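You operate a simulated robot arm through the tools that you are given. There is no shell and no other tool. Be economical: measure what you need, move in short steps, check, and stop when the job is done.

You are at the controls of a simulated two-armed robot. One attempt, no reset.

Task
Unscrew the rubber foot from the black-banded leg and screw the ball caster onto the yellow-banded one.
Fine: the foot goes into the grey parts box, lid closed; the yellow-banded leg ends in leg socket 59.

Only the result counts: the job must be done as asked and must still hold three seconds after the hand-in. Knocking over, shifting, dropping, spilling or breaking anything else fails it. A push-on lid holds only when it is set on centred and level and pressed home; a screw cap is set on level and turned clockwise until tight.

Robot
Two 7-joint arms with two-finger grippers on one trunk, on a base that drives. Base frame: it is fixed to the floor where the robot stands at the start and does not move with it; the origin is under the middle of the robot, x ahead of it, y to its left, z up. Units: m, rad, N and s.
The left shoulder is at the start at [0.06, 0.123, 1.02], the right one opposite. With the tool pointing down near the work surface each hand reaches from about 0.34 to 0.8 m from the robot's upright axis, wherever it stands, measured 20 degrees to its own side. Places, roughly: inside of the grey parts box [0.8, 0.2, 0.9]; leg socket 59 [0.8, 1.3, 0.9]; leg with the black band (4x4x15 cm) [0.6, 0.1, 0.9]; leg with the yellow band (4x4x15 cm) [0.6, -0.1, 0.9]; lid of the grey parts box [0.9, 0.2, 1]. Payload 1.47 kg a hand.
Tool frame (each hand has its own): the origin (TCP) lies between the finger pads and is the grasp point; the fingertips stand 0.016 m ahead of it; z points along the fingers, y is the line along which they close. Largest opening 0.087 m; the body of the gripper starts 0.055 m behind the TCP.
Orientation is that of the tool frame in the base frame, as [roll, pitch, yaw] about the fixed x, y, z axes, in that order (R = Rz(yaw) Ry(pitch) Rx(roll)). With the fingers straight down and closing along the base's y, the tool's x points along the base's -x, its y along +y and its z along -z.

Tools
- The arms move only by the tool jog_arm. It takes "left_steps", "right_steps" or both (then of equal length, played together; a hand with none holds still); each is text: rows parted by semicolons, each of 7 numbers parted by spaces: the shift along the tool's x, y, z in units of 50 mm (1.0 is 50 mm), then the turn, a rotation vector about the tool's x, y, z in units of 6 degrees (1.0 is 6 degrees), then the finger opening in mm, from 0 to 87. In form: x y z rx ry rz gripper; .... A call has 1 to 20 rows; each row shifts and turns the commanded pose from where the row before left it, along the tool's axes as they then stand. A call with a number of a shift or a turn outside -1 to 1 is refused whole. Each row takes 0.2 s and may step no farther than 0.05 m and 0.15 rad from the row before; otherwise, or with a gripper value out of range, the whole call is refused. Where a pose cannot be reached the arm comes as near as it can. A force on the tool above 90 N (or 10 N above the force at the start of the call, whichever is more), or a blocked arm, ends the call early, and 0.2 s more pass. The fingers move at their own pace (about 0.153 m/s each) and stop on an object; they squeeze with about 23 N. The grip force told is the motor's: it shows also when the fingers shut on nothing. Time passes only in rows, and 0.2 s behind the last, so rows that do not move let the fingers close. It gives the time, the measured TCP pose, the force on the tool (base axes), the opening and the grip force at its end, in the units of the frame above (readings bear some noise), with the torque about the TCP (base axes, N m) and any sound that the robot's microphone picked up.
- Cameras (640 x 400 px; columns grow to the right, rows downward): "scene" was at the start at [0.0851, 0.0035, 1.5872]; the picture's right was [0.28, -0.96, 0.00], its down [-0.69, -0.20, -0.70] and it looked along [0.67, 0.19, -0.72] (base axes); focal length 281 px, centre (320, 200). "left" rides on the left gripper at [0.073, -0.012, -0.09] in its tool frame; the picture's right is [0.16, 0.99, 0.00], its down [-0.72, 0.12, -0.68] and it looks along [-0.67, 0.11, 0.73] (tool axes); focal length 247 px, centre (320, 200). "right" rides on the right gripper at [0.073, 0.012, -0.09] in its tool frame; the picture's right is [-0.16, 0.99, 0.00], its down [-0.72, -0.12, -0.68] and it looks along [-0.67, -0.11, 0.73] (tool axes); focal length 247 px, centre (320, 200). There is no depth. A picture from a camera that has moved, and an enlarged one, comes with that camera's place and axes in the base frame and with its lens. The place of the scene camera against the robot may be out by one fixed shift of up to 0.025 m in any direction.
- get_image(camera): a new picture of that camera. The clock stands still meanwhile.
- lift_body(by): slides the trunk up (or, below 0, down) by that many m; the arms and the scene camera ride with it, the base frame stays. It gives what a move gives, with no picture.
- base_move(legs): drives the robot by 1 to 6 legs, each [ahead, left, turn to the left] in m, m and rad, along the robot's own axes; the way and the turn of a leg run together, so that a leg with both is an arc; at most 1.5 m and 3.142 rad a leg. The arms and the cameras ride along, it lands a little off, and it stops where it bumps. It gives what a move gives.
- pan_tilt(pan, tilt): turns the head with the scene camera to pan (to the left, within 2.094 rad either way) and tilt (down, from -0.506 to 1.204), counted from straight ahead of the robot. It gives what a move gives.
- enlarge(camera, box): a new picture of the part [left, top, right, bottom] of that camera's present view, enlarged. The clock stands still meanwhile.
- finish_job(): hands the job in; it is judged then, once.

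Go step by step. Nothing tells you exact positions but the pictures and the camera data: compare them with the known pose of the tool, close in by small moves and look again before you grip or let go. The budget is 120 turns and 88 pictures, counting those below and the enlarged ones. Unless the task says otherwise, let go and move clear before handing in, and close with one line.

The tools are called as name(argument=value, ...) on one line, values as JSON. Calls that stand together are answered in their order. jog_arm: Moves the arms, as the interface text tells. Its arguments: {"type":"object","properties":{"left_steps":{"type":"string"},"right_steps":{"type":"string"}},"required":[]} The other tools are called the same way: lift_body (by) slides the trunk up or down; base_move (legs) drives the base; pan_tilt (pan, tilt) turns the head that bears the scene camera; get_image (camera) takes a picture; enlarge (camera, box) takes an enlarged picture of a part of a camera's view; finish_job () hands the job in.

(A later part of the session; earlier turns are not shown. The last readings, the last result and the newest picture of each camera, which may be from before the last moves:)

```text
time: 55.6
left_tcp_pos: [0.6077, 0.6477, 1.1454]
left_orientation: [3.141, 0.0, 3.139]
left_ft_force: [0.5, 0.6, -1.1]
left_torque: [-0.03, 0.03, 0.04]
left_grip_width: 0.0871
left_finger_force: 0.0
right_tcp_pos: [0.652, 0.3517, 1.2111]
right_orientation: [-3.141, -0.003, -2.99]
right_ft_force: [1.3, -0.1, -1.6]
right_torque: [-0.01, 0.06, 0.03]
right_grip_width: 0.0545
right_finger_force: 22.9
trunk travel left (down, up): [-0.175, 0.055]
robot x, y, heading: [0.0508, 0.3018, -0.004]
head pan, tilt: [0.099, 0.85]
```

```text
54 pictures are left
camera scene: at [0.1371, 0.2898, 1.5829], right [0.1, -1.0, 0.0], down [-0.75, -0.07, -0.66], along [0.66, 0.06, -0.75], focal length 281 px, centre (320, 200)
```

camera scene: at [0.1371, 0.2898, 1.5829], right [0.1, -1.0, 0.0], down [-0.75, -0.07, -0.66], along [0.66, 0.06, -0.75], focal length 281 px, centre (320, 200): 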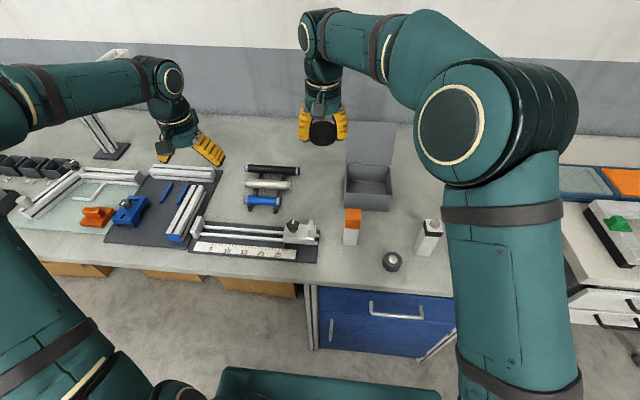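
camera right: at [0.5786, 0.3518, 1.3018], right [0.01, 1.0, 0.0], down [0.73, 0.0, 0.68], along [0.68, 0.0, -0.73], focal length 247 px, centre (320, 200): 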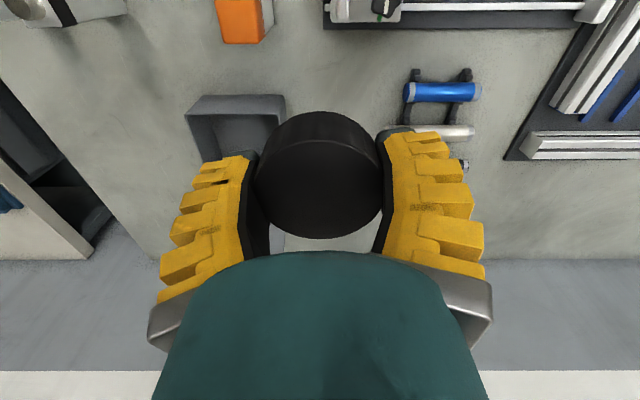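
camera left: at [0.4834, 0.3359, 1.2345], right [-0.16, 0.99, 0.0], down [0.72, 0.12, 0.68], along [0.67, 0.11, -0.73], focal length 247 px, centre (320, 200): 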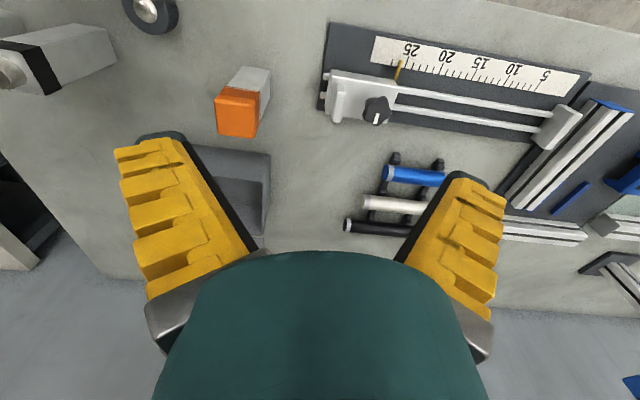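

jog_arm(right_steps="0 0 0 0 0 0.72 0;0 0 0 0 0 0.72 0;-0.552 -0.55 0 0 0 0 0;-0.552 -0.55 0 0 0 0 0;-0.552 -0.55 0 0 0 0 0;-0.552 -0.55 0 0 0 0 0;-0.552 -0.55 0 0 0 0 0;0 0 0.9 0 0 0 0;0 0 0.9 0 0 0 0;0 0 0.9 0 0 0 0;0 0 0.9 0 0 0 0;0 0 0 0 0 0 0")

get_image(camera="right")

enlarge(camera="scene", box=[270, 70, 470, 270])

```text
time: 58.2
left_tcp_pos: [0.6056, 0.6477, 1.1461]
left_orientation: [3.141, 0.002, 3.139]
left_ft_force: [-0.4, -0.2, 0.2]
left_torque: [-0.01, 0.0, 0.02]
left_grip_width: 0.0869
left_finger_force: 0.0
right_tcp_pos: [0.7683, 0.2098, 1.0273]
right_orientation: [-3.141, 0.0, -3.141]
right_ft_force: [0.3, 0.0, -1.1]
right_torque: [0.03, -0.02, -0.01]
right_grip_width: 0.0547
right_finger_force: 23.2
right hand out of reach, approached as far as the arm can: row 7
trunk travel left (down, up): [-0.175, 0.055]
robot x, y, heading: [0.0507, 0.3003, -0.008]
head pan, tilt: [0.099, 0.85]
```

```text
53 pictures are left
camera right: at [0.697, 0.2218, 1.1174], right [0.16, 0.99, 0.0], down [0.72, -0.11, 0.68], along [0.67, -0.11, -0.73], focal length 247 px, centre (320, 200)
```

right: 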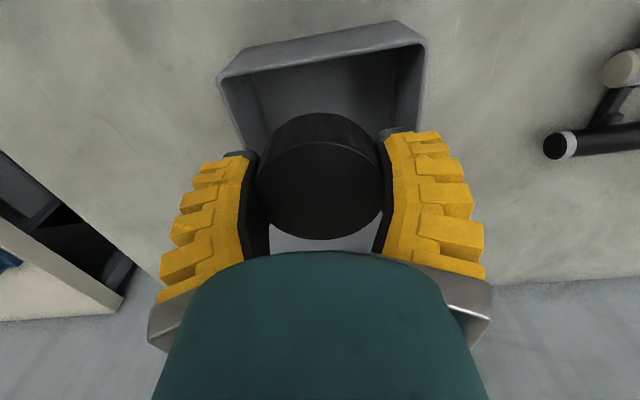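

```text
2.00 times, centred on (370, 170) of scene
camera zoom: at [0.1342, 0.2896, 1.5831], right [0.1, -1.0, 0.0], down [-0.75, -0.07, -0.66], along [0.66, 0.06, -0.75], focal length 562 px, centre (220, 260)
```

zoom: 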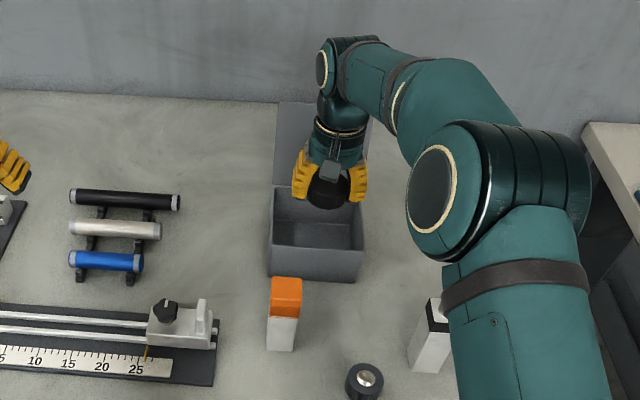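

jog_arm(right_steps="-0.25 0 0 0 0 0 0;-0.25 0 0 0 0 0 0;0 0 0 0 0 0 0")

```text
time: 59.0
left_tcp_pos: [0.6053, 0.6477, 1.1462]
left_orientation: [3.141, 0.002, 3.138]
left_ft_force: [0.2, 0.7, 0.8]
left_torque: [0.02, -0.03, 0.01]
left_grip_width: 0.0871
left_finger_force: 0.1
right_tcp_pos: [0.7942, 0.2115, 1.0277]
right_orientation: [3.14, -0.001, -3.14]
right_ft_force: [0.2, -0.2, -0.2]
right_torque: [0.02, -0.02, 0.02]
right_grip_width: 0.0543
right_finger_force: 23.5
trunk travel left (down, up): [-0.175, 0.055]
robot x, y, heading: [0.0538, 0.3028, -0.005]
head pan, tilt: [0.099, 0.85]
```

The hand is now at x 0.794, inside the box outline. I'll descend into the box.

jog_arm(right_steps="0 0 0.7 0 0 0 0;0 0 0.7 0 0 0 0;0 0 0.7 0 0 0 0;0 0 0.5 0 0 0 0;0 0 0.3 0 0 0 0;0 0 0 0 0 0 0")

get_image(camera="right")

enlarge(camera="scene", box=[290, 90, 450, 230])

```text
time: 60.4
left_tcp_pos: [0.6058, 0.6479, 1.1463]
left_orientation: [3.142, 0.003, 3.138]
left_ft_force: [0.1, 0.8, -0.5]
left_torque: [-0.01, 0.0, -0.01]
left_grip_width: 0.0871
left_finger_force: 0.1
right_tcp_pos: [0.7953, 0.2143, 0.8825]
right_orientation: [3.141, 0.0, -3.14]
right_ft_force: [-0.2, 0.4, -0.3]
right_torque: [0.02, -0.03, 0.0]
right_grip_width: 0.0545
right_finger_force: 23.1
trunk travel left (down, up): [-0.175, 0.055]
robot x, y, heading: [0.0494, 0.2998, -0.005]
head pan, tilt: [0.099, 0.85]
```

```text
51 pictures are left
camera right: at [0.7225, 0.2249, 0.9719], right [0.16, 0.99, 0.0], down [0.72, -0.11, 0.68], along [0.67, -0.11, -0.73], focal length 247 px, centre (320, 200)
```

right: 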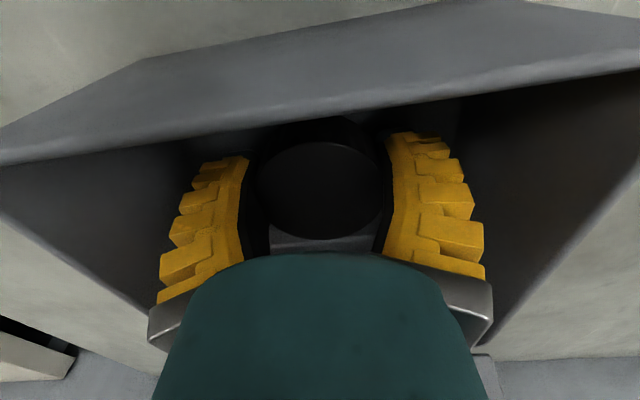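

```text
2.86 times, centred on (370, 160) of scene
camera zoom: at [0.1347, 0.2896, 1.583], right [0.1, -1.0, 0.0], down [-0.75, -0.07, -0.66], along [0.66, 0.06, -0.75], focal length 803 px, centre (177, 314)
```

zoom: 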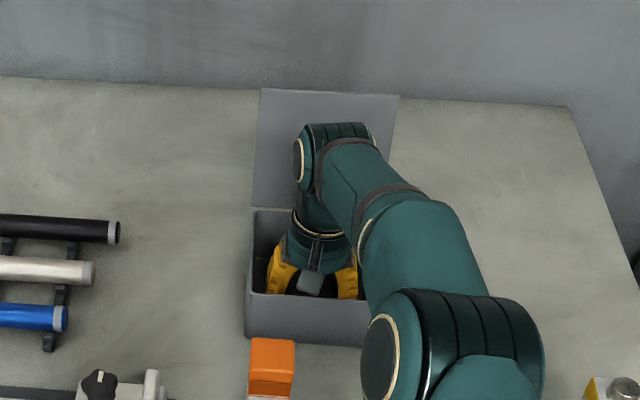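

jog_arm(right_steps="0 0 0.06 0 0 0 0;0 0 0.06 0 0 0 0;0 0 0 0 0 0 0")

```text
time: 61.2
left_tcp_pos: [0.6071, 0.6477, 1.1445]
left_orientation: [-3.142, 0.001, 3.139]
left_ft_force: [-0.3, -0.2, 0.2]
left_torque: [0.0, 0.03, 0.0]
left_grip_width: 0.0869
left_finger_force: 0.3
right_tcp_pos: [0.7939, 0.2121, 0.8761]
right_orientation: [-3.141, 0.0, -3.14]
right_ft_force: [-0.3, -0.4, -0.9]
right_torque: [-0.01, 0.01, 0.0]
right_grip_width: 0.0548
right_finger_force: 23.2
trunk travel left (down, up): [-0.175, 0.055]
robot x, y, heading: [0.0522, 0.3012, -0.003]
head pan, tilt: [0.099, 0.85]
```

I'll release the foot and rise.

jog_arm(right_steps="0 0 0.05 0 0 0 0;0 0 0 0 0 0 68;0 0 0 0 0 0 68;0 0 -0.3 0 0 0 68;0 0 -0.8 0 0 0 68;0 0 -0.8 0 0 0 68;0 0 -0.8 0 0 0 68;0.4 0 -0.8 0 0 0 68;0.4 0 -0.8 0 0 0 68;0 0 0 0 0 0 68")

get_image(camera="right")

```text
time: 63.4
left_tcp_pos: [0.6067, 0.6481, 1.1465]
left_orientation: [3.141, 0.001, 3.138]
left_ft_force: [-0.7, 0.3, -0.4]
left_torque: [-0.03, -0.01, -0.02]
left_grip_width: 0.0871
left_finger_force: 0.1
right_tcp_pos: [0.7581, 0.2114, 1.0865]
right_orientation: [3.141, -0.001, -3.139]
right_ft_force: [0.1, 0.7, -0.3]
right_torque: [0.0, 0.0, -0.01]
right_grip_width: 0.0717
right_finger_force: 2.6
trunk travel left (down, up): [-0.175, 0.055]
robot x, y, heading: [0.0474, 0.2987, -0.005]
head pan, tilt: [0.099, 0.85]
```

```text
49 pictures are left
camera right: at [0.6853, 0.2225, 1.177], right [0.16, 0.99, 0.0], down [0.72, -0.11, 0.68], along [0.67, -0.11, -0.73], focal length 247 px, centre (320, 200)
```

right: 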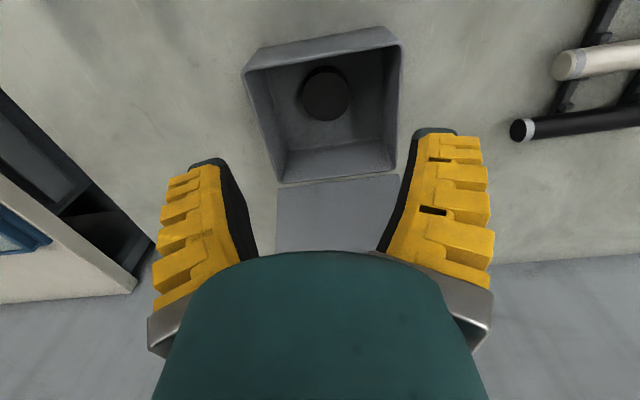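

The foot lies inside the box. I'll close the fingers, tilt the right hand forward 50° and go over the lid's top edge to hook it from behind.

jog_arm(right_steps="0 0 -0.8 0 0 0 0;0 0 -0.8 0 0 0 0;0 0 0 0 -0.926 0 0;0 0 0 0 -0.926 0 0;0 0 0 0 -0.926 0 0;0 0 0 0 -0.926 0 0;0 0 0 0 -0.926 0 0;0 0 0 0 -0.926 0 0;0 0 0 0 -0.926 0 0;0 0 0 0 -0.926 0 0;0 0 0 0 -0.926 0 0;-0.358 0 0.676 0 0 0 0;-0.358 0 0.676 0 0 0 0;-0.358 0 0.676 0 0 0 0;0 0 0 0 0 0 0")

get_image(camera="right")

enlarge(camera="scene", box=[290, 70, 450, 230])

```text
time: 66.6
left_tcp_pos: [0.605, 0.6479, 1.1479]
left_orientation: [-3.141, 0.004, 3.138]
left_ft_force: [-0.4, -0.6, 0.2]
left_torque: [0.01, -0.03, 0.0]
left_grip_width: 0.0869
left_finger_force: 0.0
right_tcp_pos: [0.8677, 0.2116, 1.1455]
right_orientation: [-3.141, 0.875, -3.139]
right_ft_force: [-0.1, -0.4, 0.5]
right_torque: [-0.05, 0.01, -0.04]
right_grip_width: 0.0001
right_finger_force: 22.6
trunk travel left (down, up): [-0.175, 0.055]
robot x, y, heading: [0.0515, 0.303, -0.0]
head pan, tilt: [0.099, 0.85]
```

```text
48 pictures are left
camera right: at [0.752, 0.2236, 1.148], right [0.1, 0.99, 0.12], down [-0.06, -0.12, 0.99], along [0.99, -0.11, 0.04], focal length 247 px, centre (320, 200)
```

right: 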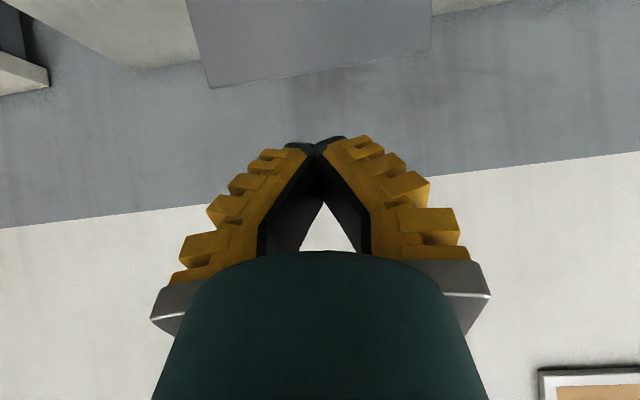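

```text
2.50 times, centred on (370, 150) of scene
camera zoom: at [0.1334, 0.2897, 1.5832], right [0.1, -1.0, 0.0], down [-0.75, -0.07, -0.66], along [0.66, 0.06, -0.75], focal length 703 px, centre (195, 325)
```

zoom: 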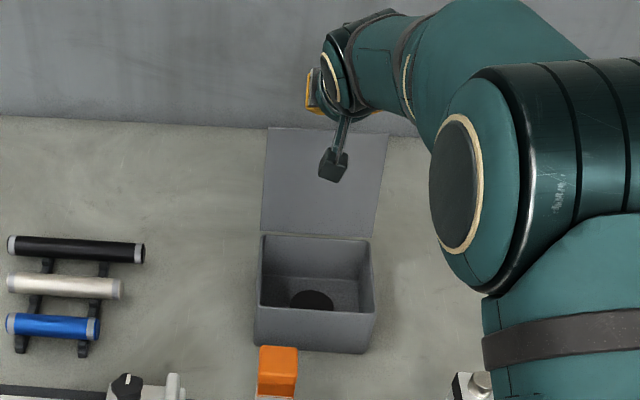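

jog_arm(right_steps="-0.36 0 0.74 0 0 0 0;-0.36 0 0.74 0 0 0 0;0 0 0 0 0 0 0")

enlarge(camera="scene", box=[290, 70, 450, 230])

```text
time: 67.4
left_tcp_pos: [0.6059, 0.6482, 1.147]
left_orientation: [-3.142, 0.002, 3.138]
left_ft_force: [0.5, 0.6, 0.0]
left_torque: [0.01, 0.01, 0.0]
left_grip_width: 0.0871
left_finger_force: 0.0
right_tcp_pos: [0.9472, 0.2124, 1.1257]
right_orientation: [-3.141, 0.873, -3.141]
right_ft_force: [0.6, 0.1, -0.3]
right_torque: [-0.01, 0.01, 0.01]
right_grip_width: 0.0001
right_finger_force: 23.0
trunk travel left (down, up): [-0.175, 0.055]
robot x, y, heading: [0.0484, 0.3022, -0.003]
head pan, tilt: [0.099, 0.85]
```

```text
2.50 times, centred on (370, 150) of scene
camera zoom: at [0.1342, 0.2897, 1.5831], right [0.1, -1.0, 0.0], down [-0.75, -0.07, -0.66], along [0.66, 0.06, -0.75], focal length 703 px, centre (195, 325)
```

zoom: 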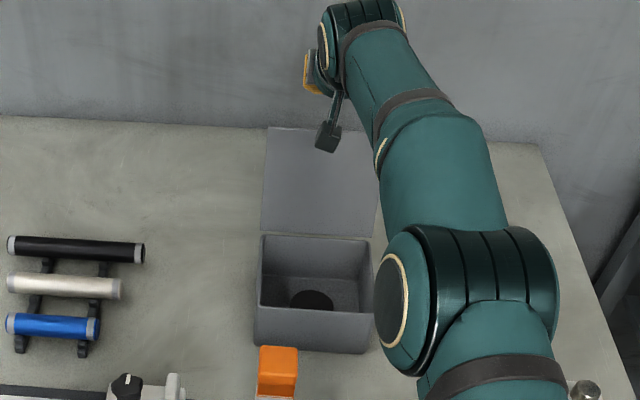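

jog_arm(right_steps="0.38 0 0.42 0 0 0 0;0.38 0 0.42 0 0 0 0;0 0 0 0 0 0 0;0.217 0 -0.274 0 0 0 0;0.217 0 -0.274 0 0 0 0;0.384 0 -0.317 0 0 0 0;0.384 0 -0.317 0 0 0 0;0 0 0 0 0 0 0")

enlarge(camera="scene", box=[290, 70, 450, 230])

get_image(camera="right")

```text
time: 69.2
left_tcp_pos: [0.6019, 0.6463, 1.1482]
left_orientation: [-3.138, 0.006, 3.136]
left_ft_force: [-0.5, -0.3, 0.2]
left_torque: [0.01, 0.01, -0.01]
left_grip_width: 0.0871
left_finger_force: 0.1
right_tcp_pos: [0.8692, 0.2126, 1.0725]
right_orientation: [3.139, 0.89, 3.141]
right_ft_force: [-7.3, -2.6, 42.0]
right_torque: [0.04, 0.53, 0.15]
right_grip_width: 0.0059
right_finger_force: 28.2
trunk travel left (down, up): [-0.175, 0.055]
robot x, y, heading: [0.0491, 0.3022, -0.005]
head pan, tilt: [0.099, 0.85]
```

```text
2.50 times, centred on (370, 150) of scene
camera zoom: at [0.1286, 0.2896, 1.5836], right [0.09, -1.0, 0.0], down [-0.75, -0.07, -0.66], along [0.66, 0.06, -0.75], focal length 703 px, centre (195, 325)
```

zoom: 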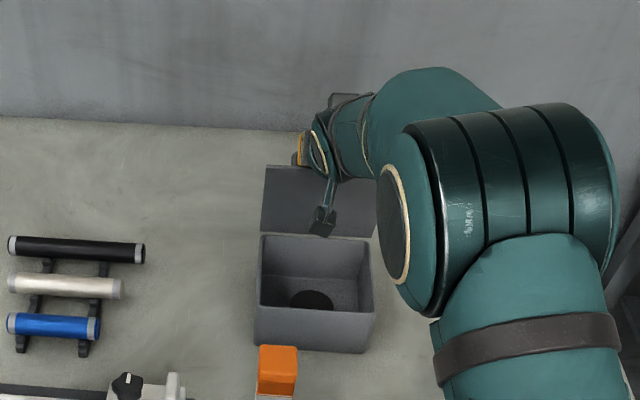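

```text
44 pictures are left
camera right: at [0.7533, 0.223, 1.0718], right [0.1, 0.99, 0.13], down [-0.07, -0.12, 0.99], along [0.99, -0.11, 0.06], focal length 247 px, centre (320, 200)
```

right: 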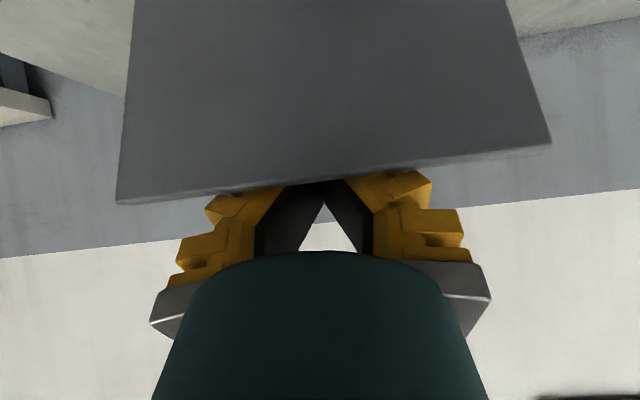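

The lid has come forward to about vertical but is pressing up on the hand. I'll ease up a bit and then pull straight back.

jog_arm(right_steps="-0.2 0 -0.17 0 0 0 0;0.3 0 -0.36 0 0 0 0;0.3 0 -0.36 0 0 0 0;0 0 0 0 0 0 0")

get_image(camera="right")

enlarge(camera="scene", box=[290, 70, 450, 230])

```text
time: 70.2
left_tcp_pos: [0.6061, 0.6475, 1.147]
left_orientation: [3.141, 0.002, 3.138]
left_ft_force: [0.5, -0.9, -0.5]
left_torque: [0.02, -0.01, 0.01]
left_grip_width: 0.0868
left_finger_force: 0.2
right_tcp_pos: [0.8229, 0.2112, 1.074]
right_orientation: [-3.141, 0.871, -3.14]
right_ft_force: [-0.2, -0.2, 0.5]
right_torque: [-0.02, -0.02, -0.04]
right_grip_width: 0.0001
right_finger_force: 28.8
trunk travel left (down, up): [-0.175, 0.055]
robot x, y, heading: [0.0487, 0.3005, -0.009]
head pan, tilt: [0.099, 0.85]
```

```text
43 pictures are left
camera right: at [0.7082, 0.2221, 1.076], right [0.1, 0.99, 0.12], down [-0.05, -0.12, 0.99], along [0.99, -0.11, 0.04], focal length 247 px, centre (320, 200)
```

right: 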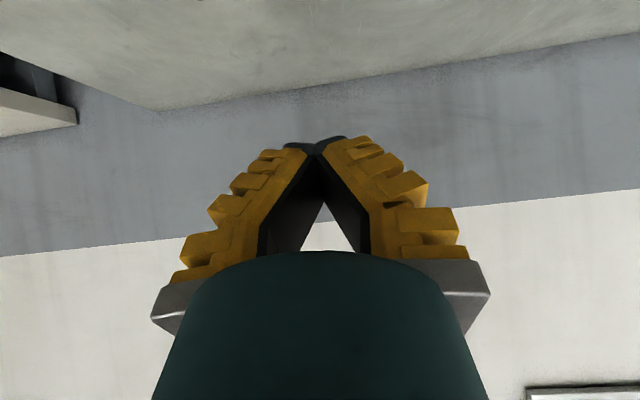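

```text
2.50 times, centred on (370, 150) of scene
camera zoom: at [0.1353, 0.2894, 1.5829], right [0.1, -1.0, 0.0], down [-0.75, -0.07, -0.66], along [0.66, 0.06, -0.75], focal length 703 px, centre (195, 325)
```

zoom: 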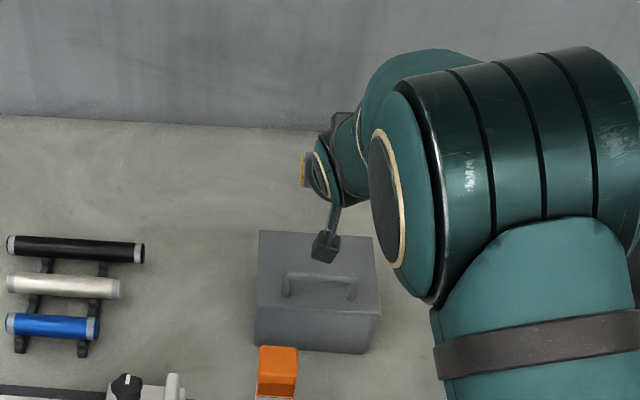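

The lid fell shut. I'll bring the hand upright and look at it from above before pressing it home.

jog_arm(right_steps="-0.3 0 -0.6 0 0 0 0;-0.3 0 -0.6 0 0 0 0;0 0 -0.5 0 0.926 0 0;0 0 -0.5 0 0.926 0 0;0 0 0 0 0.926 0 0;0 0 0 0 0.926 0 0;0 0 0 0 0.926 0 0;0 0 0 0 0.926 0 0;0 0 0 0 0.926 0 0;0 0 0 0 0.926 0 0;0 0 0 0 0.926 0 0;0 0 0 0 0 0 0")

get_image(camera="right")

```text
time: 72.8
left_tcp_pos: [0.6058, 0.6481, 1.147]
left_orientation: [-3.141, 0.001, 3.138]
left_ft_force: [-0.3, 0.4, -0.3]
left_torque: [0.0, -0.04, -0.01]
left_grip_width: 0.0869
left_finger_force: 0.0
right_tcp_pos: [0.7606, 0.2112, 1.1708]
right_orientation: [-3.14, -0.001, -3.14]
right_ft_force: [-0.7, 0.0, 0.5]
right_torque: [0.02, -0.02, -0.02]
right_grip_width: 0.0
right_finger_force: 28.3
trunk travel left (down, up): [-0.175, 0.055]
robot x, y, heading: [0.047, 0.3021, 0.001]
head pan, tilt: [0.099, 0.85]
```

```text
41 pictures are left
camera right: at [0.6872, 0.2222, 1.2599], right [0.16, 0.99, 0.0], down [0.72, -0.11, 0.68], along [0.67, -0.11, -0.73], focal length 247 px, centre (320, 200)
```

right: 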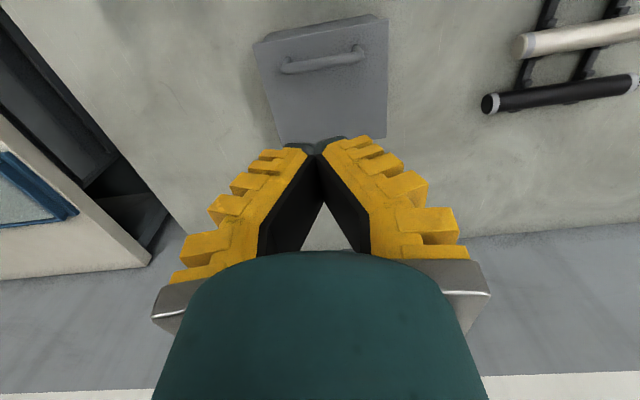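

jog_arm(right_steps="-0.35 0 0.5 0 0 0 0;-0.35 0 0.8 0 0 0 0;0 0 0.8 0 0 0 0;0 0 0.8 0 0 0 0;0 0 0.8 0 0 0 0;0 0 0.4 0 0 0 0;0 0 0.2 0 0 0 0;0 0 0.1 0 0 0 0;0 0 0 0 0 0 0")

```text
time: 74.8
left_tcp_pos: [0.6058, 0.648, 1.1464]
left_orientation: [3.141, 0.003, 3.137]
left_ft_force: [-0.9, -0.4, 0.1]
left_torque: [0.0, -0.02, 0.02]
left_grip_width: 0.0867
left_finger_force: 0.2
right_tcp_pos: [0.7954, 0.2138, 0.9522]
right_orientation: [-3.141, 0.004, -3.14]
right_ft_force: [1.9, 1.2, 9.2]
right_torque: [-0.02, 0.02, 0.04]
right_grip_width: 0.006
right_finger_force: 28.5
trunk travel left (down, up): [-0.175, 0.055]
robot x, y, heading: [0.0467, 0.3021, -0.004]
head pan, tilt: [0.099, 0.85]
```

Contact with the lid at 9 N. I'll press a little harder.

jog_arm(right_steps="0 0 0.08 0 0 0 0;0 0 0.08 0 0 0 0;0 0 0.08 0 0 0 0;0 0 0 0 0 0 0")

```text
time: 75.8
left_tcp_pos: [0.6016, 0.6487, 1.1485]
left_orientation: [-3.14, 0.007, 3.139]
left_ft_force: [0.0, -0.3, -0.2]
left_torque: [0.01, -0.02, -0.07]
left_grip_width: 0.087
left_finger_force: 0.0
right_tcp_pos: [0.7971, 0.2132, 0.949]
right_orientation: [3.139, 0.018, 3.141]
right_ft_force: [-2.9, 4.8, 56.8]
right_torque: [-0.01, 0.2, 0.41]
right_grip_width: 0.006
right_finger_force: 28.6
trunk travel left (down, up): [-0.175, 0.055]
robot x, y, heading: [0.0479, 0.2996, -0.003]
head pan, tilt: [0.099, 0.85]
```

The lid is pressed home (57 N). I'll rise, inspect the box and drive back to the start position.

jog_arm(right_steps="0 0 -0.5 0 0 0 0;0 0 -0.9 0 0 0 0;0.4 0 -0.8 0 0 0 60;0.4 0 -0.8 0 0 0 60;0.4 0 -0.8 0 0 0 87;0.4 0 -0.8 0 0 0 87;0.4 0 0 0 0 0 87;0.4 0 0 0 0 0 87;0 0 0 0 0 0 87")

base_move(legs=[[-0.05, 0.0, 0.0], [0.0, -0.3, 0.0]])

get_image(camera="scene")

```text
time: 77.8
left_tcp_pos: [0.6072, 0.6482, 1.1462]
left_orientation: [-3.141, 0.001, 3.137]
left_ft_force: [-0.1, -0.4, 0.2]
left_torque: [-0.01, 0.01, -0.02]
left_grip_width: 0.0869
left_finger_force: 0.0
right_tcp_pos: [0.676, 0.2137, 1.165]
right_orientation: [-3.141, 0.002, -3.139]
right_ft_force: [-0.2, -0.3, 0.1]
right_torque: [0.0, 0.02, 0.0]
right_grip_width: 0.0871
right_finger_force: 0.0
trunk travel left (down, up): [-0.175, 0.055]
robot x, y, heading: [0.0479, 0.303, 0.001]
head pan, tilt: [0.099, 0.85]
```

```text
time: 81.6
left_tcp_pos: [0.5565, 0.3402, 1.1467]
left_orientation: [3.141, 0.002, 3.131]
left_ft_force: [0.2, 0.0, -0.3]
left_torque: [0.04, -0.02, 0.01]
left_grip_width: 0.0871
left_finger_force: 0.0
right_tcp_pos: [0.6228, -0.0967, 1.1647]
right_orientation: [-3.141, 0.001, 3.137]
right_ft_force: [0.2, -0.1, -0.1]
right_torque: [-0.02, 0.0, 0.01]
right_grip_width: 0.0872
right_finger_force: 0.1
trunk travel left (down, up): [-0.175, 0.055]
robot x, y, heading: [-0.0045, -0.0015, -0.014]
head pan, tilt: [0.099, 0.85]
```

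```text
40 pictures are left
camera scene: at [0.0827, -0.0159, 1.583], right [0.09, -1.0, 0.0], down [-0.75, -0.07, -0.66], along [0.66, 0.06, -0.75], focal length 281 px, centre (320, 200)
```

scene: 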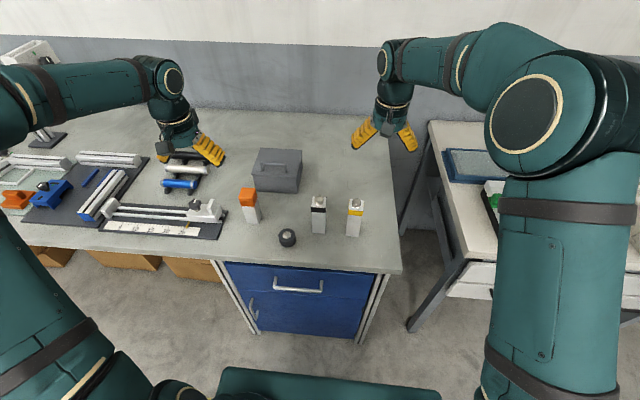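

The box is closed and everything stands in place. Next the right hand goes to the same tilted pre-grasp in front of the yellow leg.

jog_arm(right_steps="0.715 0.135 0.325 0 0 0 87;0.715 0.135 0.325 0 0 0 87;0.715 0.135 0.325 0 0 0 87;0.715 0.135 0.325 0 0 0 87;0 0 0 0 -1 0 87;0 0 0 0 -1 0 87;0 0 0 0 -1 0 87;0 0 0 0 -1 0 87;0 0 0 0 -1 0 87;0 0 0 0 -1 0 87;0 0 0 0 -1 0 87;0 0 0 0 -1 0 87;0.507 0.08 0.634 0 0 0 87;0.507 0.08 0.634 0 0 0 87;0.507 0.08 0.634 0 0 0 87;0 0 0 0 0 0 87")

get_image(camera="right")

enlarge(camera="scene", box=[230, 130, 400, 280])

```text
time: 85.0
left_tcp_pos: [0.556, 0.3395, 1.1464]
left_orientation: [-3.141, 0.003, 3.13]
left_ft_force: [-0.5, -1.0, 0.8]
left_torque: [0.01, 0.0, -0.04]
left_grip_width: 0.0869
left_finger_force: 0.0
right_tcp_pos: [0.4985, -0.0541, 0.9795]
right_orientation: [-3.141, 0.838, 3.141]
right_ft_force: [0.7, 0.8, 0.4]
right_torque: [0.0, -0.01, 0.0]
right_grip_width: 0.087
right_finger_force: 0.1
trunk travel left (down, up): [-0.175, 0.055]
robot x, y, heading: [-0.004, -0.0017, -0.007]
head pan, tilt: [0.099, 0.85]
```

```text
39 pictures are left
camera right: at [0.3829, -0.0431, 0.9851], right [0.11, 0.99, 0.12], down [-0.02, -0.12, 0.99], along [0.99, -0.11, 0.01], focal length 247 px, centre (320, 200)
```

right: 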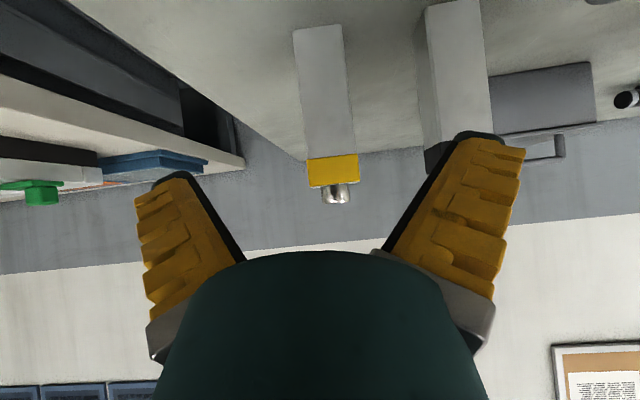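

```text
2.67 times, centred on (315, 205) of scene
camera zoom: at [0.0816, -0.0156, 1.5831], right [0.09, -1.0, 0.0], down [-0.75, -0.07, -0.66], along [0.66, 0.06, -0.75], focal length 749 px, centre (333, 187)
```

zoom: 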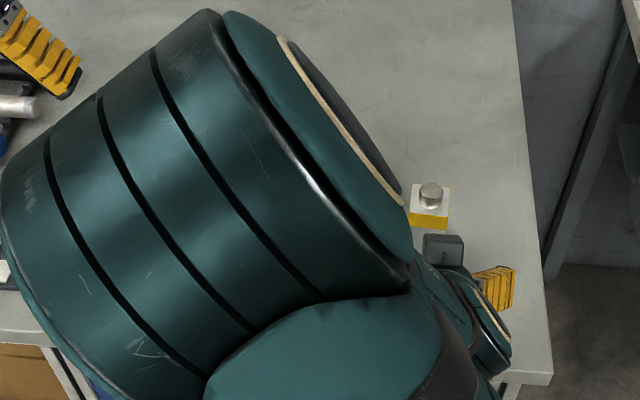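

The right elbow folded inward and would block the left arm, so I'll swap roles: the left hand holds the leg as before and the right hand takes the caster. I'll retreat the right hand first.

jog_arm(right_steps="-0.507 -0.08 -0.634 0 0 0 87;-0.507 -0.08 -0.634 0 0 0 87;-0.507 -0.08 -0.634 0 0 0 87;0 0 0 0 1 0 87;0 0 0 0 1 0 87;0 0 0 0 1 0 87;0 0 0 0 1 0 87;0 0 0 0 1 0 87;0 0 0 0 1 0 87;0 0 0 0 1 0 87;0 0 0 0 1 0 87;-0.6 -0.6 -0.4 0 0 0 87;-0.6 -0.6 -0.4 0 0 0 87;-0.6 -0.6 -0.4 0 0 0 87;0 -0.8 -0.4 0 0 0 87;0 -0.8 -0.4 0 0 0 87;0 0 0 0 0 0 87")

get_image(camera="scene")

```text
time: 88.6
left_tcp_pos: [0.5566, 0.3396, 1.1468]
left_orientation: [3.141, 0.003, 3.131]
left_ft_force: [0.4, -0.2, 0.0]
left_torque: [-0.02, 0.02, -0.03]
left_grip_width: 0.087
left_finger_force: 0.0
right_tcp_pos: [0.5689, -0.2403, 1.2013]
right_orientation: [-3.141, 0.0, 3.139]
right_ft_force: [0.7, 0.6, 0.8]
right_torque: [0.01, 0.03, 0.0]
right_grip_width: 0.0868
right_finger_force: 0.1
trunk travel left (down, up): [-0.175, 0.055]
robot x, y, heading: [-0.0063, -0.0057, -0.014]
head pan, tilt: [0.099, 0.85]
```

```text
37 pictures are left
camera scene: at [0.0827, -0.0147, 1.583], right [0.09, -1.0, 0.0], down [-0.75, -0.07, -0.66], along [0.66, 0.06, -0.75], focal length 281 px, centre (320, 200)
```

scene: 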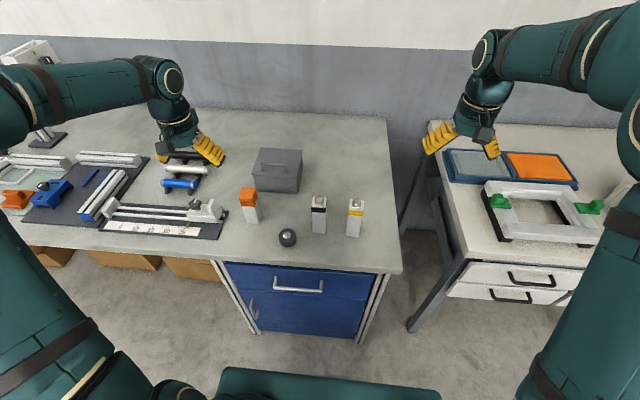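

The elbow is out again. I'll move the right hand over the caster and the left hand a bit farther left.

jog_arm(left_steps="0 0.25 0 0 0 0 87;0 0.25 0 0 0 0 87;0 0.25 0 0 0 0 87;0 0.25 0 0 0 0 87;0 0.25 0 0 0 0 87;0 0.25 0 0 0 0 87;0 0.25 0 0 0 0 87;0 0.25 0 0 0 0 87;0 0.25 0 0 0 0 87;0 0 0 0 0 0 87", right_steps="0.049 0.858 0.111 0 0 0 87;0.049 0.858 0.111 0 0 0 87;0.049 0.858 0.111 0 0 0 87;0.049 0.858 0.111 0 0 0 87;0.049 0.858 0.111 0 0 0 87;0.049 0.858 0.111 0 0 0 87;0.049 0.858 0.111 0 0 0 87;0.049 0.858 0.111 0 0 0 87;0.049 0.858 0.111 0 0 0 87;0 0 0 0 0 0 87")

get_image(camera="right")

```text
time: 90.8
left_tcp_pos: [0.5582, 0.451, 1.1461]
left_orientation: [-3.14, 0.003, 3.129]
left_ft_force: [0.4, -0.6, 0.2]
left_torque: [0.02, -0.02, 0.01]
left_grip_width: 0.087
left_finger_force: 0.1
right_tcp_pos: [0.5482, 0.1462, 1.1514]
right_orientation: [3.14, 0.0, 3.138]
right_ft_force: [0.5, 0.1, 0.7]
right_torque: [0.02, 0.0, 0.01]
right_grip_width: 0.087
right_finger_force: 0.1
trunk travel left (down, up): [-0.175, 0.055]
robot x, y, heading: [-0.0017, -0.0047, -0.011]
head pan, tilt: [0.099, 0.85]
```

```text
36 pictures are left
camera right: at [0.4746, 0.1574, 1.241], right [0.16, 0.99, 0.0], down [0.72, -0.12, 0.68], along [0.67, -0.11, -0.73], focal length 247 px, centre (320, 200)
```

right: 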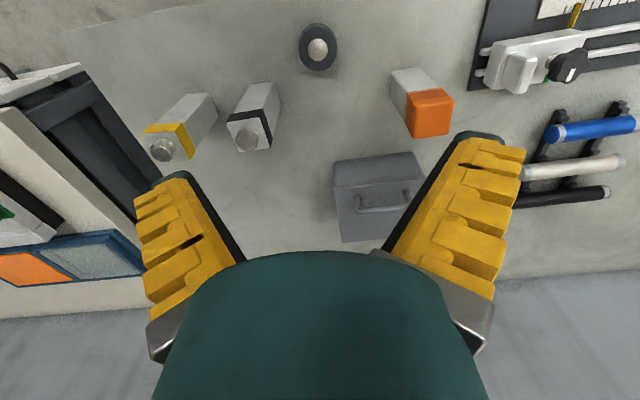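

jog_arm(right_steps="0.07 -0.05 0.8 0 0 0 80;0 0 0.8 0 0 0 80;0 0 0.8 0 0 0 80;0 0 0.8 0 0 0 80;0 0 0.8 0 0 0 80;0 0 0.8 0 0 0 80;0 0 0 0 0 0 80")

get_image(camera="right")

```text
time: 92.4
left_tcp_pos: [0.5587, 0.4523, 1.1463]
left_orientation: [3.141, 0.002, 3.132]
left_ft_force: [0.5, 0.4, 0.4]
left_torque: [0.02, -0.05, 0.02]
left_grip_width: 0.0868
left_finger_force: 0.1
right_tcp_pos: [0.5463, 0.1442, 0.9126]
right_orientation: [-3.14, 0.0, 3.137]
right_ft_force: [-0.3, 0.1, 0.7]
right_torque: [-0.02, 0.03, 0.0]
right_grip_width: 0.0819
right_finger_force: 0.9
trunk travel left (down, up): [-0.175, 0.055]
robot x, y, heading: [-0.0044, -0.0019, -0.009]
head pan, tilt: [0.099, 0.85]
```

```text
35 pictures are left
camera right: at [0.4723, 0.1545, 1.0018], right [0.16, 0.99, 0.0], down [0.72, -0.12, 0.68], along [0.67, -0.11, -0.73], focal length 247 px, centre (320, 200)
```

right: 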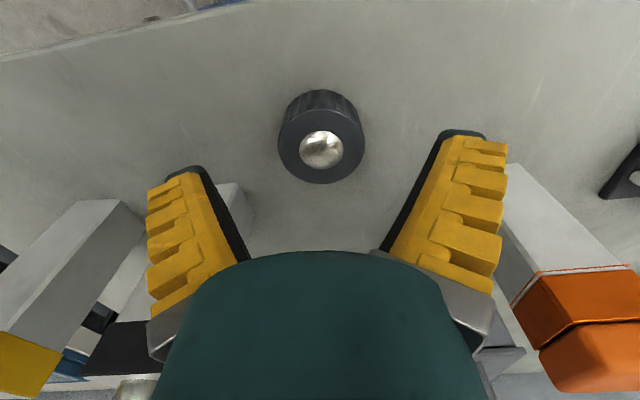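

Centred on the caster. I'll descend and grip.

jog_arm(right_steps="0.02 -0.01 0.4 0 0 0 80;0 0 0.4 0 0 0 80;0 0 0 0 0 0 80;0 0 0 0 0 0 0;0 0 0 0 0 0 0;0 0 0 0 0 0 0")

get_image(camera="right")

```text
time: 93.8
left_tcp_pos: [0.5585, 0.4518, 1.1464]
left_orientation: [3.141, 0.001, 3.131]
left_ft_force: [0.7, 0.1, -0.9]
left_torque: [-0.02, 0.0, 0.01]
left_grip_width: 0.087
left_finger_force: 0.2
right_tcp_pos: [0.5434, 0.1441, 0.8706]
right_orientation: [3.141, 0.0, 3.136]
right_ft_force: [-0.4, 0.0, -0.4]
right_torque: [0.0, 0.02, -0.03]
right_grip_width: 0.0461
right_finger_force: 23.3
trunk travel left (down, up): [-0.175, 0.055]
robot x, y, heading: [-0.0045, -0.0087, -0.01]
head pan, tilt: [0.099, 0.85]
```

```text
34 pictures are left
camera right: at [0.4705, 0.155, 0.9609], right [0.16, 0.99, 0.0], down [0.72, -0.12, 0.68], along [0.67, -0.11, -0.73], focal length 247 px, centre (320, 200)
```

right: 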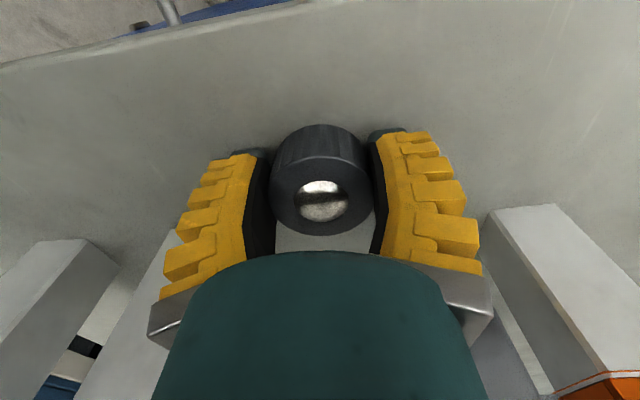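

Gripped at 46 mm. I'll lift it straight up, move it over, and drive right 0.108 m so the left-hand geometry matches the earlier hold.

jog_arm(right_steps="0 0 -0.5 0 0 0 0;0 0 -0.85 0 0 0 0;0 0 -0.85 0 0 0 0;0 0 -0.85 0 0 0 0;0 0 -0.85 0 0 0 0;0 0 -0.85 0 0 0 0;0 0 -0.85 0 0 0 0;0 0 -0.85 0 0 0 0;-0.3 -0.6 0 0 0 0 0;-0.3 -0.6 0 0 0 0 0;-0.3 -0.6 0 0 0 0 0;0 0 0 0 0 0 0")

base_move(legs=[[0.0, -0.108, 0.008]])

get_image(camera="right")

```text
time: 96.4
left_tcp_pos: [0.5578, 0.4527, 1.1458]
left_orientation: [3.141, 0.002, 3.13]
left_ft_force: [-0.3, 0.4, 0.7]
left_torque: [-0.03, -0.04, -0.01]
left_grip_width: 0.0868
left_finger_force: 0.1
right_tcp_pos: [0.5878, 0.0546, 1.1942]
right_orientation: [-3.14, 0.002, 3.138]
right_ft_force: [-0.1, 0.1, -0.8]
right_torque: [-0.02, 0.04, 0.0]
right_grip_width: 0.0458
right_finger_force: 22.8
trunk travel left (down, up): [-0.175, 0.055]
robot x, y, heading: [-0.0044, -0.0037, -0.009]
head pan, tilt: [0.099, 0.85]
```

```text
time: 98.0
left_tcp_pos: [0.5543, 0.3448, 1.1456]
left_orientation: [-3.141, 0.001, 3.136]
left_ft_force: [-0.2, -0.8, -0.3]
left_torque: [0.01, 0.03, -0.03]
left_grip_width: 0.0869
left_finger_force: 0.1
right_tcp_pos: [0.5879, -0.0522, 1.1942]
right_orientation: [-3.142, 0.0, -3.141]
right_ft_force: [-0.5, 0.0, -0.7]
right_torque: [-0.02, 0.01, -0.02]
right_grip_width: 0.046
right_finger_force: 23.3
trunk travel left (down, up): [-0.175, 0.055]
robot x, y, heading: [-0.0066, -0.1119, -0.008]
head pan, tilt: [0.099, 0.85]
```

```text
33 pictures are left
camera right: at [0.5153, -0.041, 1.2839], right [0.16, 0.99, 0.0], down [0.72, -0.12, 0.68], along [0.67, -0.11, -0.73], focal length 247 px, centre (320, 200)
```

right: 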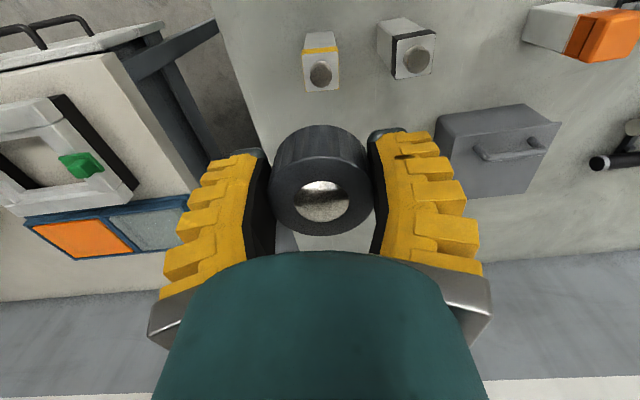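

The stud is at about (0.600, -0.054). I'll move the right hand up and aside while the left hand takes the tilted pre-pose.

jog_arm(left_steps="0 0 0 0 0 0 87;0 0 0 0 0 0 87;0.208 -0.8 0.07 0 0 0 87;0.208 -0.8 0.07 0 0 0 87;0.208 -0.8 0.07 0 0 0 87;0.208 -0.8 0.07 0 0 0 87;0.208 -0.8 0.07 0 0 0 87;0.208 -0.8 0.07 0 0 0 87;0.208 -0.8 0.07 0 0 0 87;0.208 -0.8 0.07 0 0 0 87;0.208 -0.8 0.07 0 0 0 87;0.208 -0.8 0.07 0 0 0 87;0 0 0 0 -1 0 87;0 0 0 0 -1 0 87;0 0 0 0 -1 0 87;0 0 0 0 -1 0 87;0 0 0 0 -1 0 87;0 0 0 0 -1 0 87;0 0 0 0 -1 0 87;0 0 0 0 -1 0 87", right_steps="0 -0.5 -0.5 0 0 0 0;0 -0.5 -0.5 0 0 0 0;0 -0.5 -0.5 0 0 0 0;0 -0.5 -0.5 0 0 0 0;0 -0.5 0 0 0 0 0;0 -0.5 0 0 0 0 0;0 0 0 0 0 0 0;0 0 0 0 0 0 0;0 0 0 0 0 0 0;0 0 0 0 0 0 0;0 0 0 0 0 0 0;0 0 0 0 0 0 0;0 0 0 0 0 0 0;0 0 0 0 0 0 0;0 0 0 0 0 0 0;0 0 0 0 0 0 0;0 0 0 0 0 0 0;0 0 0 0 0 0 0;0 0 0 0 0 0 0;0 0 0 0 0 0 0")

get_image(camera="scene")

```text
time: 102.2
left_tcp_pos: [0.4489, -0.0529, 1.1102]
left_orientation: [-3.14, 0.841, 3.136]
left_ft_force: [0.6, -0.5, 0.3]
left_torque: [0.0, -0.03, 0.01]
left_grip_width: 0.087
left_finger_force: 0.1
right_tcp_pos: [0.5883, -0.1996, 1.2937]
right_orientation: [3.141, 0.0, -3.142]
right_ft_force: [0.2, 0.4, -0.9]
right_torque: [-0.01, 0.01, 0.02]
right_grip_width: 0.0458
right_finger_force: 22.8
trunk travel left (down, up): [-0.175, 0.055]
robot x, y, heading: [-0.0022, -0.1117, -0.01]
head pan, tilt: [0.099, 0.85]
```

```text
32 pictures are left
camera scene: at [0.0819, -0.1238, 1.583], right [0.09, -1.0, 0.0], down [-0.75, -0.07, -0.66], along [0.66, 0.06, -0.75], focal length 281 px, centre (320, 200)
```

scene: 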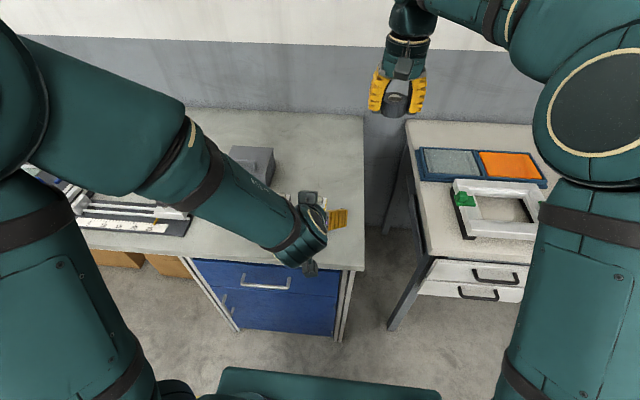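

jog_arm(left_steps="0.3025 0.0425 0.635 0 0 0 87;0.3025 0.0425 0.635 0 0 0 87;0.3025 0.0425 0.635 0 0 0 87;0.3025 0.0425 0.635 0 0 0 87;0 0 0 0.62 0 0.556 87;0 0 0 0 0 0 87")

get_image(camera="left")

```text
time: 103.6
left_tcp_pos: [0.5043, -0.0444, 0.9804]
left_orientation: [3.141, 0.84, 3.047]
left_ft_force: [0.8, 0.1, 0.8]
left_torque: [0.01, -0.03, 0.0]
left_grip_width: 0.0869
left_finger_force: 0.0
right_tcp_pos: [0.5876, -0.2019, 1.2942]
right_orientation: [-3.141, 0.0, 3.139]
right_ft_force: [0.6, -0.1, -0.2]
right_torque: [-0.01, 0.02, 0.03]
right_grip_width: 0.0459
right_finger_force: 22.5
trunk travel left (down, up): [-0.175, 0.055]
robot x, y, heading: [-0.0001, -0.1123, -0.011]
head pan, tilt: [0.099, 0.85]
```

```text
31 pictures are left
camera left: at [0.3887, -0.0453, 0.9846], right [-0.01, 0.99, -0.12], down [-0.01, 0.12, 0.99], along [1.0, 0.01, 0.01], focal length 247 px, centre (320, 200)
```

left: 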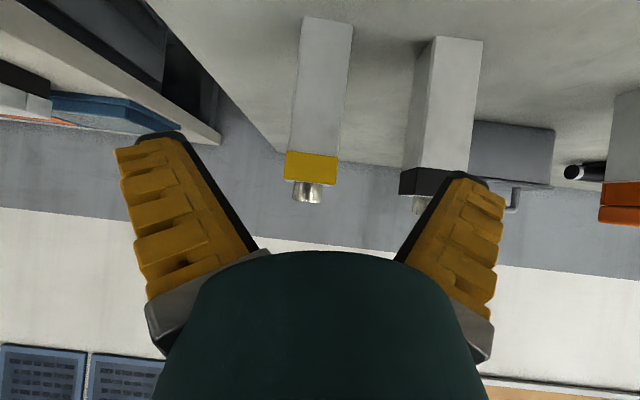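

Aligned. I'll advance, flatten the hand and grip the yellow leg.

jog_arm(left_steps="-0.0215 0 0.618 0 0 0 84;-0.0215 0 0.618 0 0 0 84;-0.0215 0 0.618 0 0 0 84;-0.0215 0 0.618 0 0 0 84;-0.4 0 -0.36 0 0 0 84;0 0 0 0 -0.9 0 84;0 0 0 0 -0.9 0 84;0 0 0 0 -0.9 0 84;0 0 0 0 -0.9 0 84;0 0 0 0 -0.9 0 84;0 0 0 0 0 0 84")

get_image(camera="left")

```text
time: 106.0
left_tcp_pos: [0.5987, -0.0523, 0.9309]
left_orientation: [3.14, 1.027, 3.049]
left_ft_force: [0.1, -0.6, -0.5]
left_torque: [0.04, -0.01, -0.03]
left_grip_width: 0.0849
left_finger_force: 0.5
left hand out of reach, approached as far as the arm can: row 7, 8, 9, 10
right_tcp_pos: [0.5874, -0.199, 1.2942]
right_orientation: [3.142, 0.0, 3.141]
right_ft_force: [-0.8, 0.4, -0.8]
right_torque: [0.0, -0.01, 0.0]
right_grip_width: 0.0458
right_finger_force: 22.6
trunk travel left (down, up): [-0.175, 0.055]
robot x, y, heading: [-0.0036, -0.1106, -0.008]
head pan, tilt: [0.099, 0.85]
```

```text
30 pictures are left
camera left: at [0.4846, -0.055, 0.914], right [0.01, 0.99, -0.13], down [-0.2, 0.13, 0.97], along [0.98, 0.02, 0.2], focal length 247 px, centre (320, 200)
```

left: 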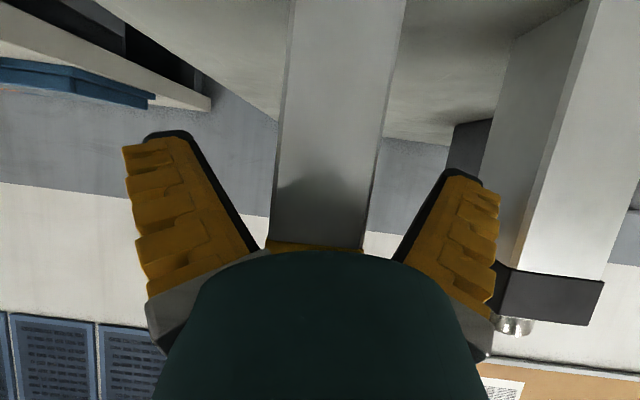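

The tilt stopped at 59°, which is too steep. I'll undo the 5° yaw, which probably hit a joint limit, and tilt further.

jog_arm(left_steps="0 0 0 -0.737 0 -0.443 84;0 0 0 0 0 0 84;0 0 0 0 -0.9 0 84;0 0 0 0 -0.9 0 84;0 0 0 0 -0.9 0 84;0 0 0 0 0 0 84")

```text
time: 107.4
left_tcp_pos: [0.5999, -0.0527, 0.9311]
left_orientation: [3.138, 1.312, 3.138]
left_ft_force: [0.4, 0.4, 0.2]
left_torque: [-0.02, 0.02, 0.01]
left_grip_width: 0.0848
left_finger_force: 0.0
right_tcp_pos: [0.5867, -0.2005, 1.2941]
right_orientation: [-3.141, 0.0, -3.14]
right_ft_force: [0.4, 1.4, -0.1]
right_torque: [-0.03, -0.02, 0.0]
right_grip_width: 0.0458
right_finger_force: 23.9
trunk travel left (down, up): [-0.175, 0.055]
robot x, y, heading: [-0.0039, -0.1101, -0.01]
head pan, tilt: [0.099, 0.85]
```

jog_arm(left_steps="0 0 0 0 0 0 0;0 0 0 0 0 0 0;0 0 0 0 0 0 0;0 0 0 0 0 0 0;0 0 0 0 0 0 0;0 0 0 0 0 0 0;0 0 0 0 0 0 0;0 0 0 0 0 0 0;0 0 0 0 0 0 0;0 0 0 0 0 0 0;0 0 0 0 0 0 0;0 0 0 0 0 0 0;0 0 0 0 0 0 0;0 0 0 0 0 0 0;0 0 0 0 0 0 0", right_steps="0 0 0 0 0 0 0;0 0 0 0 0 0 0;0 0 0 0 0 0 0;-0.044 0.489 0.5 0 0 0 0;-0.044 0.489 0.5 0 0 0 0;-0.044 0.489 0.5 0 0 0 0;-0.044 0.489 0.5 0 0 0 0;-0.044 0.489 0.5 0 0 0 0;-0.044 0.489 0.5 0 0 0 0;0 0 0 0 0 -1 0;0 0 0 0 0 -1 0;0 0 0 0 0 -1 0;0 0 0 0 0 -1 0;0 0 0 0 0 -1 0;0 0 0 0 0 -1 0")

get_image(camera="right")

get_image(camera="scene")

```text
time: 110.6
left_tcp_pos: [0.5985, -0.0525, 0.9314]
left_orientation: [3.136, 1.311, 3.136]
left_ft_force: [0.8, 0.4, 2.0]
left_torque: [0.08, -0.2, 0.0]
left_grip_width: 0.0352
left_finger_force: 22.5
right_tcp_pos: [0.6008, -0.0549, 1.145]
right_orientation: [3.139, 0.0, -2.512]
right_ft_force: [0.1, 0.0, -0.4]
right_torque: [-0.02, 0.06, 0.0]
right_grip_width: 0.0459
right_finger_force: 23.0
trunk travel left (down, up): [-0.175, 0.055]
robot x, y, heading: [-0.0031, -0.1093, -0.003]
head pan, tilt: [0.099, 0.85]
```

```text
29 pictures are left
camera right: at [0.5349, -0.0887, 1.2338], right [-0.45, 0.89, 0.0], down [0.65, 0.33, 0.68], along [0.61, 0.31, -0.73], focal length 247 px, centre (320, 200)
```

right: 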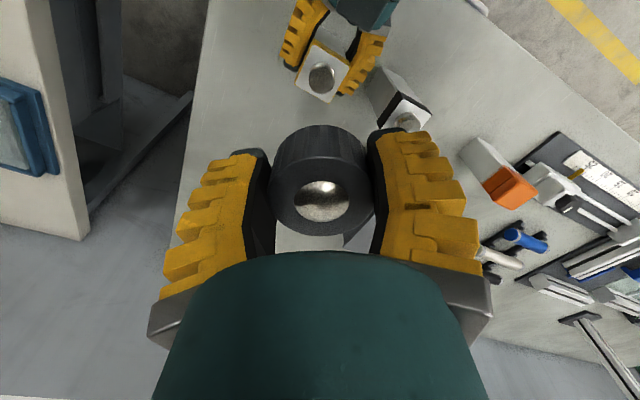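

```text
28 pictures are left
camera scene: at [0.0817, -0.1237, 1.583], right [0.09, -1.0, 0.0], down [-0.75, -0.07, -0.66], along [0.66, 0.06, -0.75], focal length 281 px, centre (320, 200)
```

scene: 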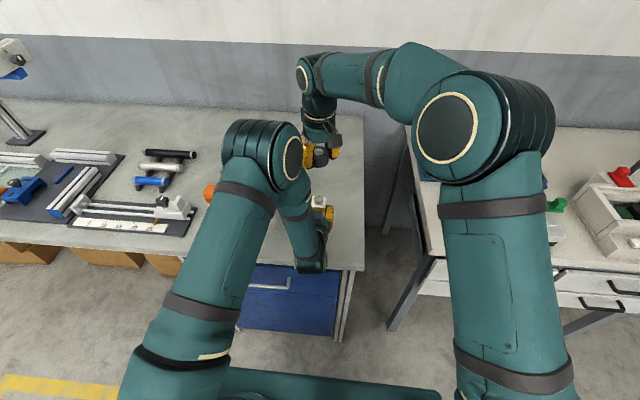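

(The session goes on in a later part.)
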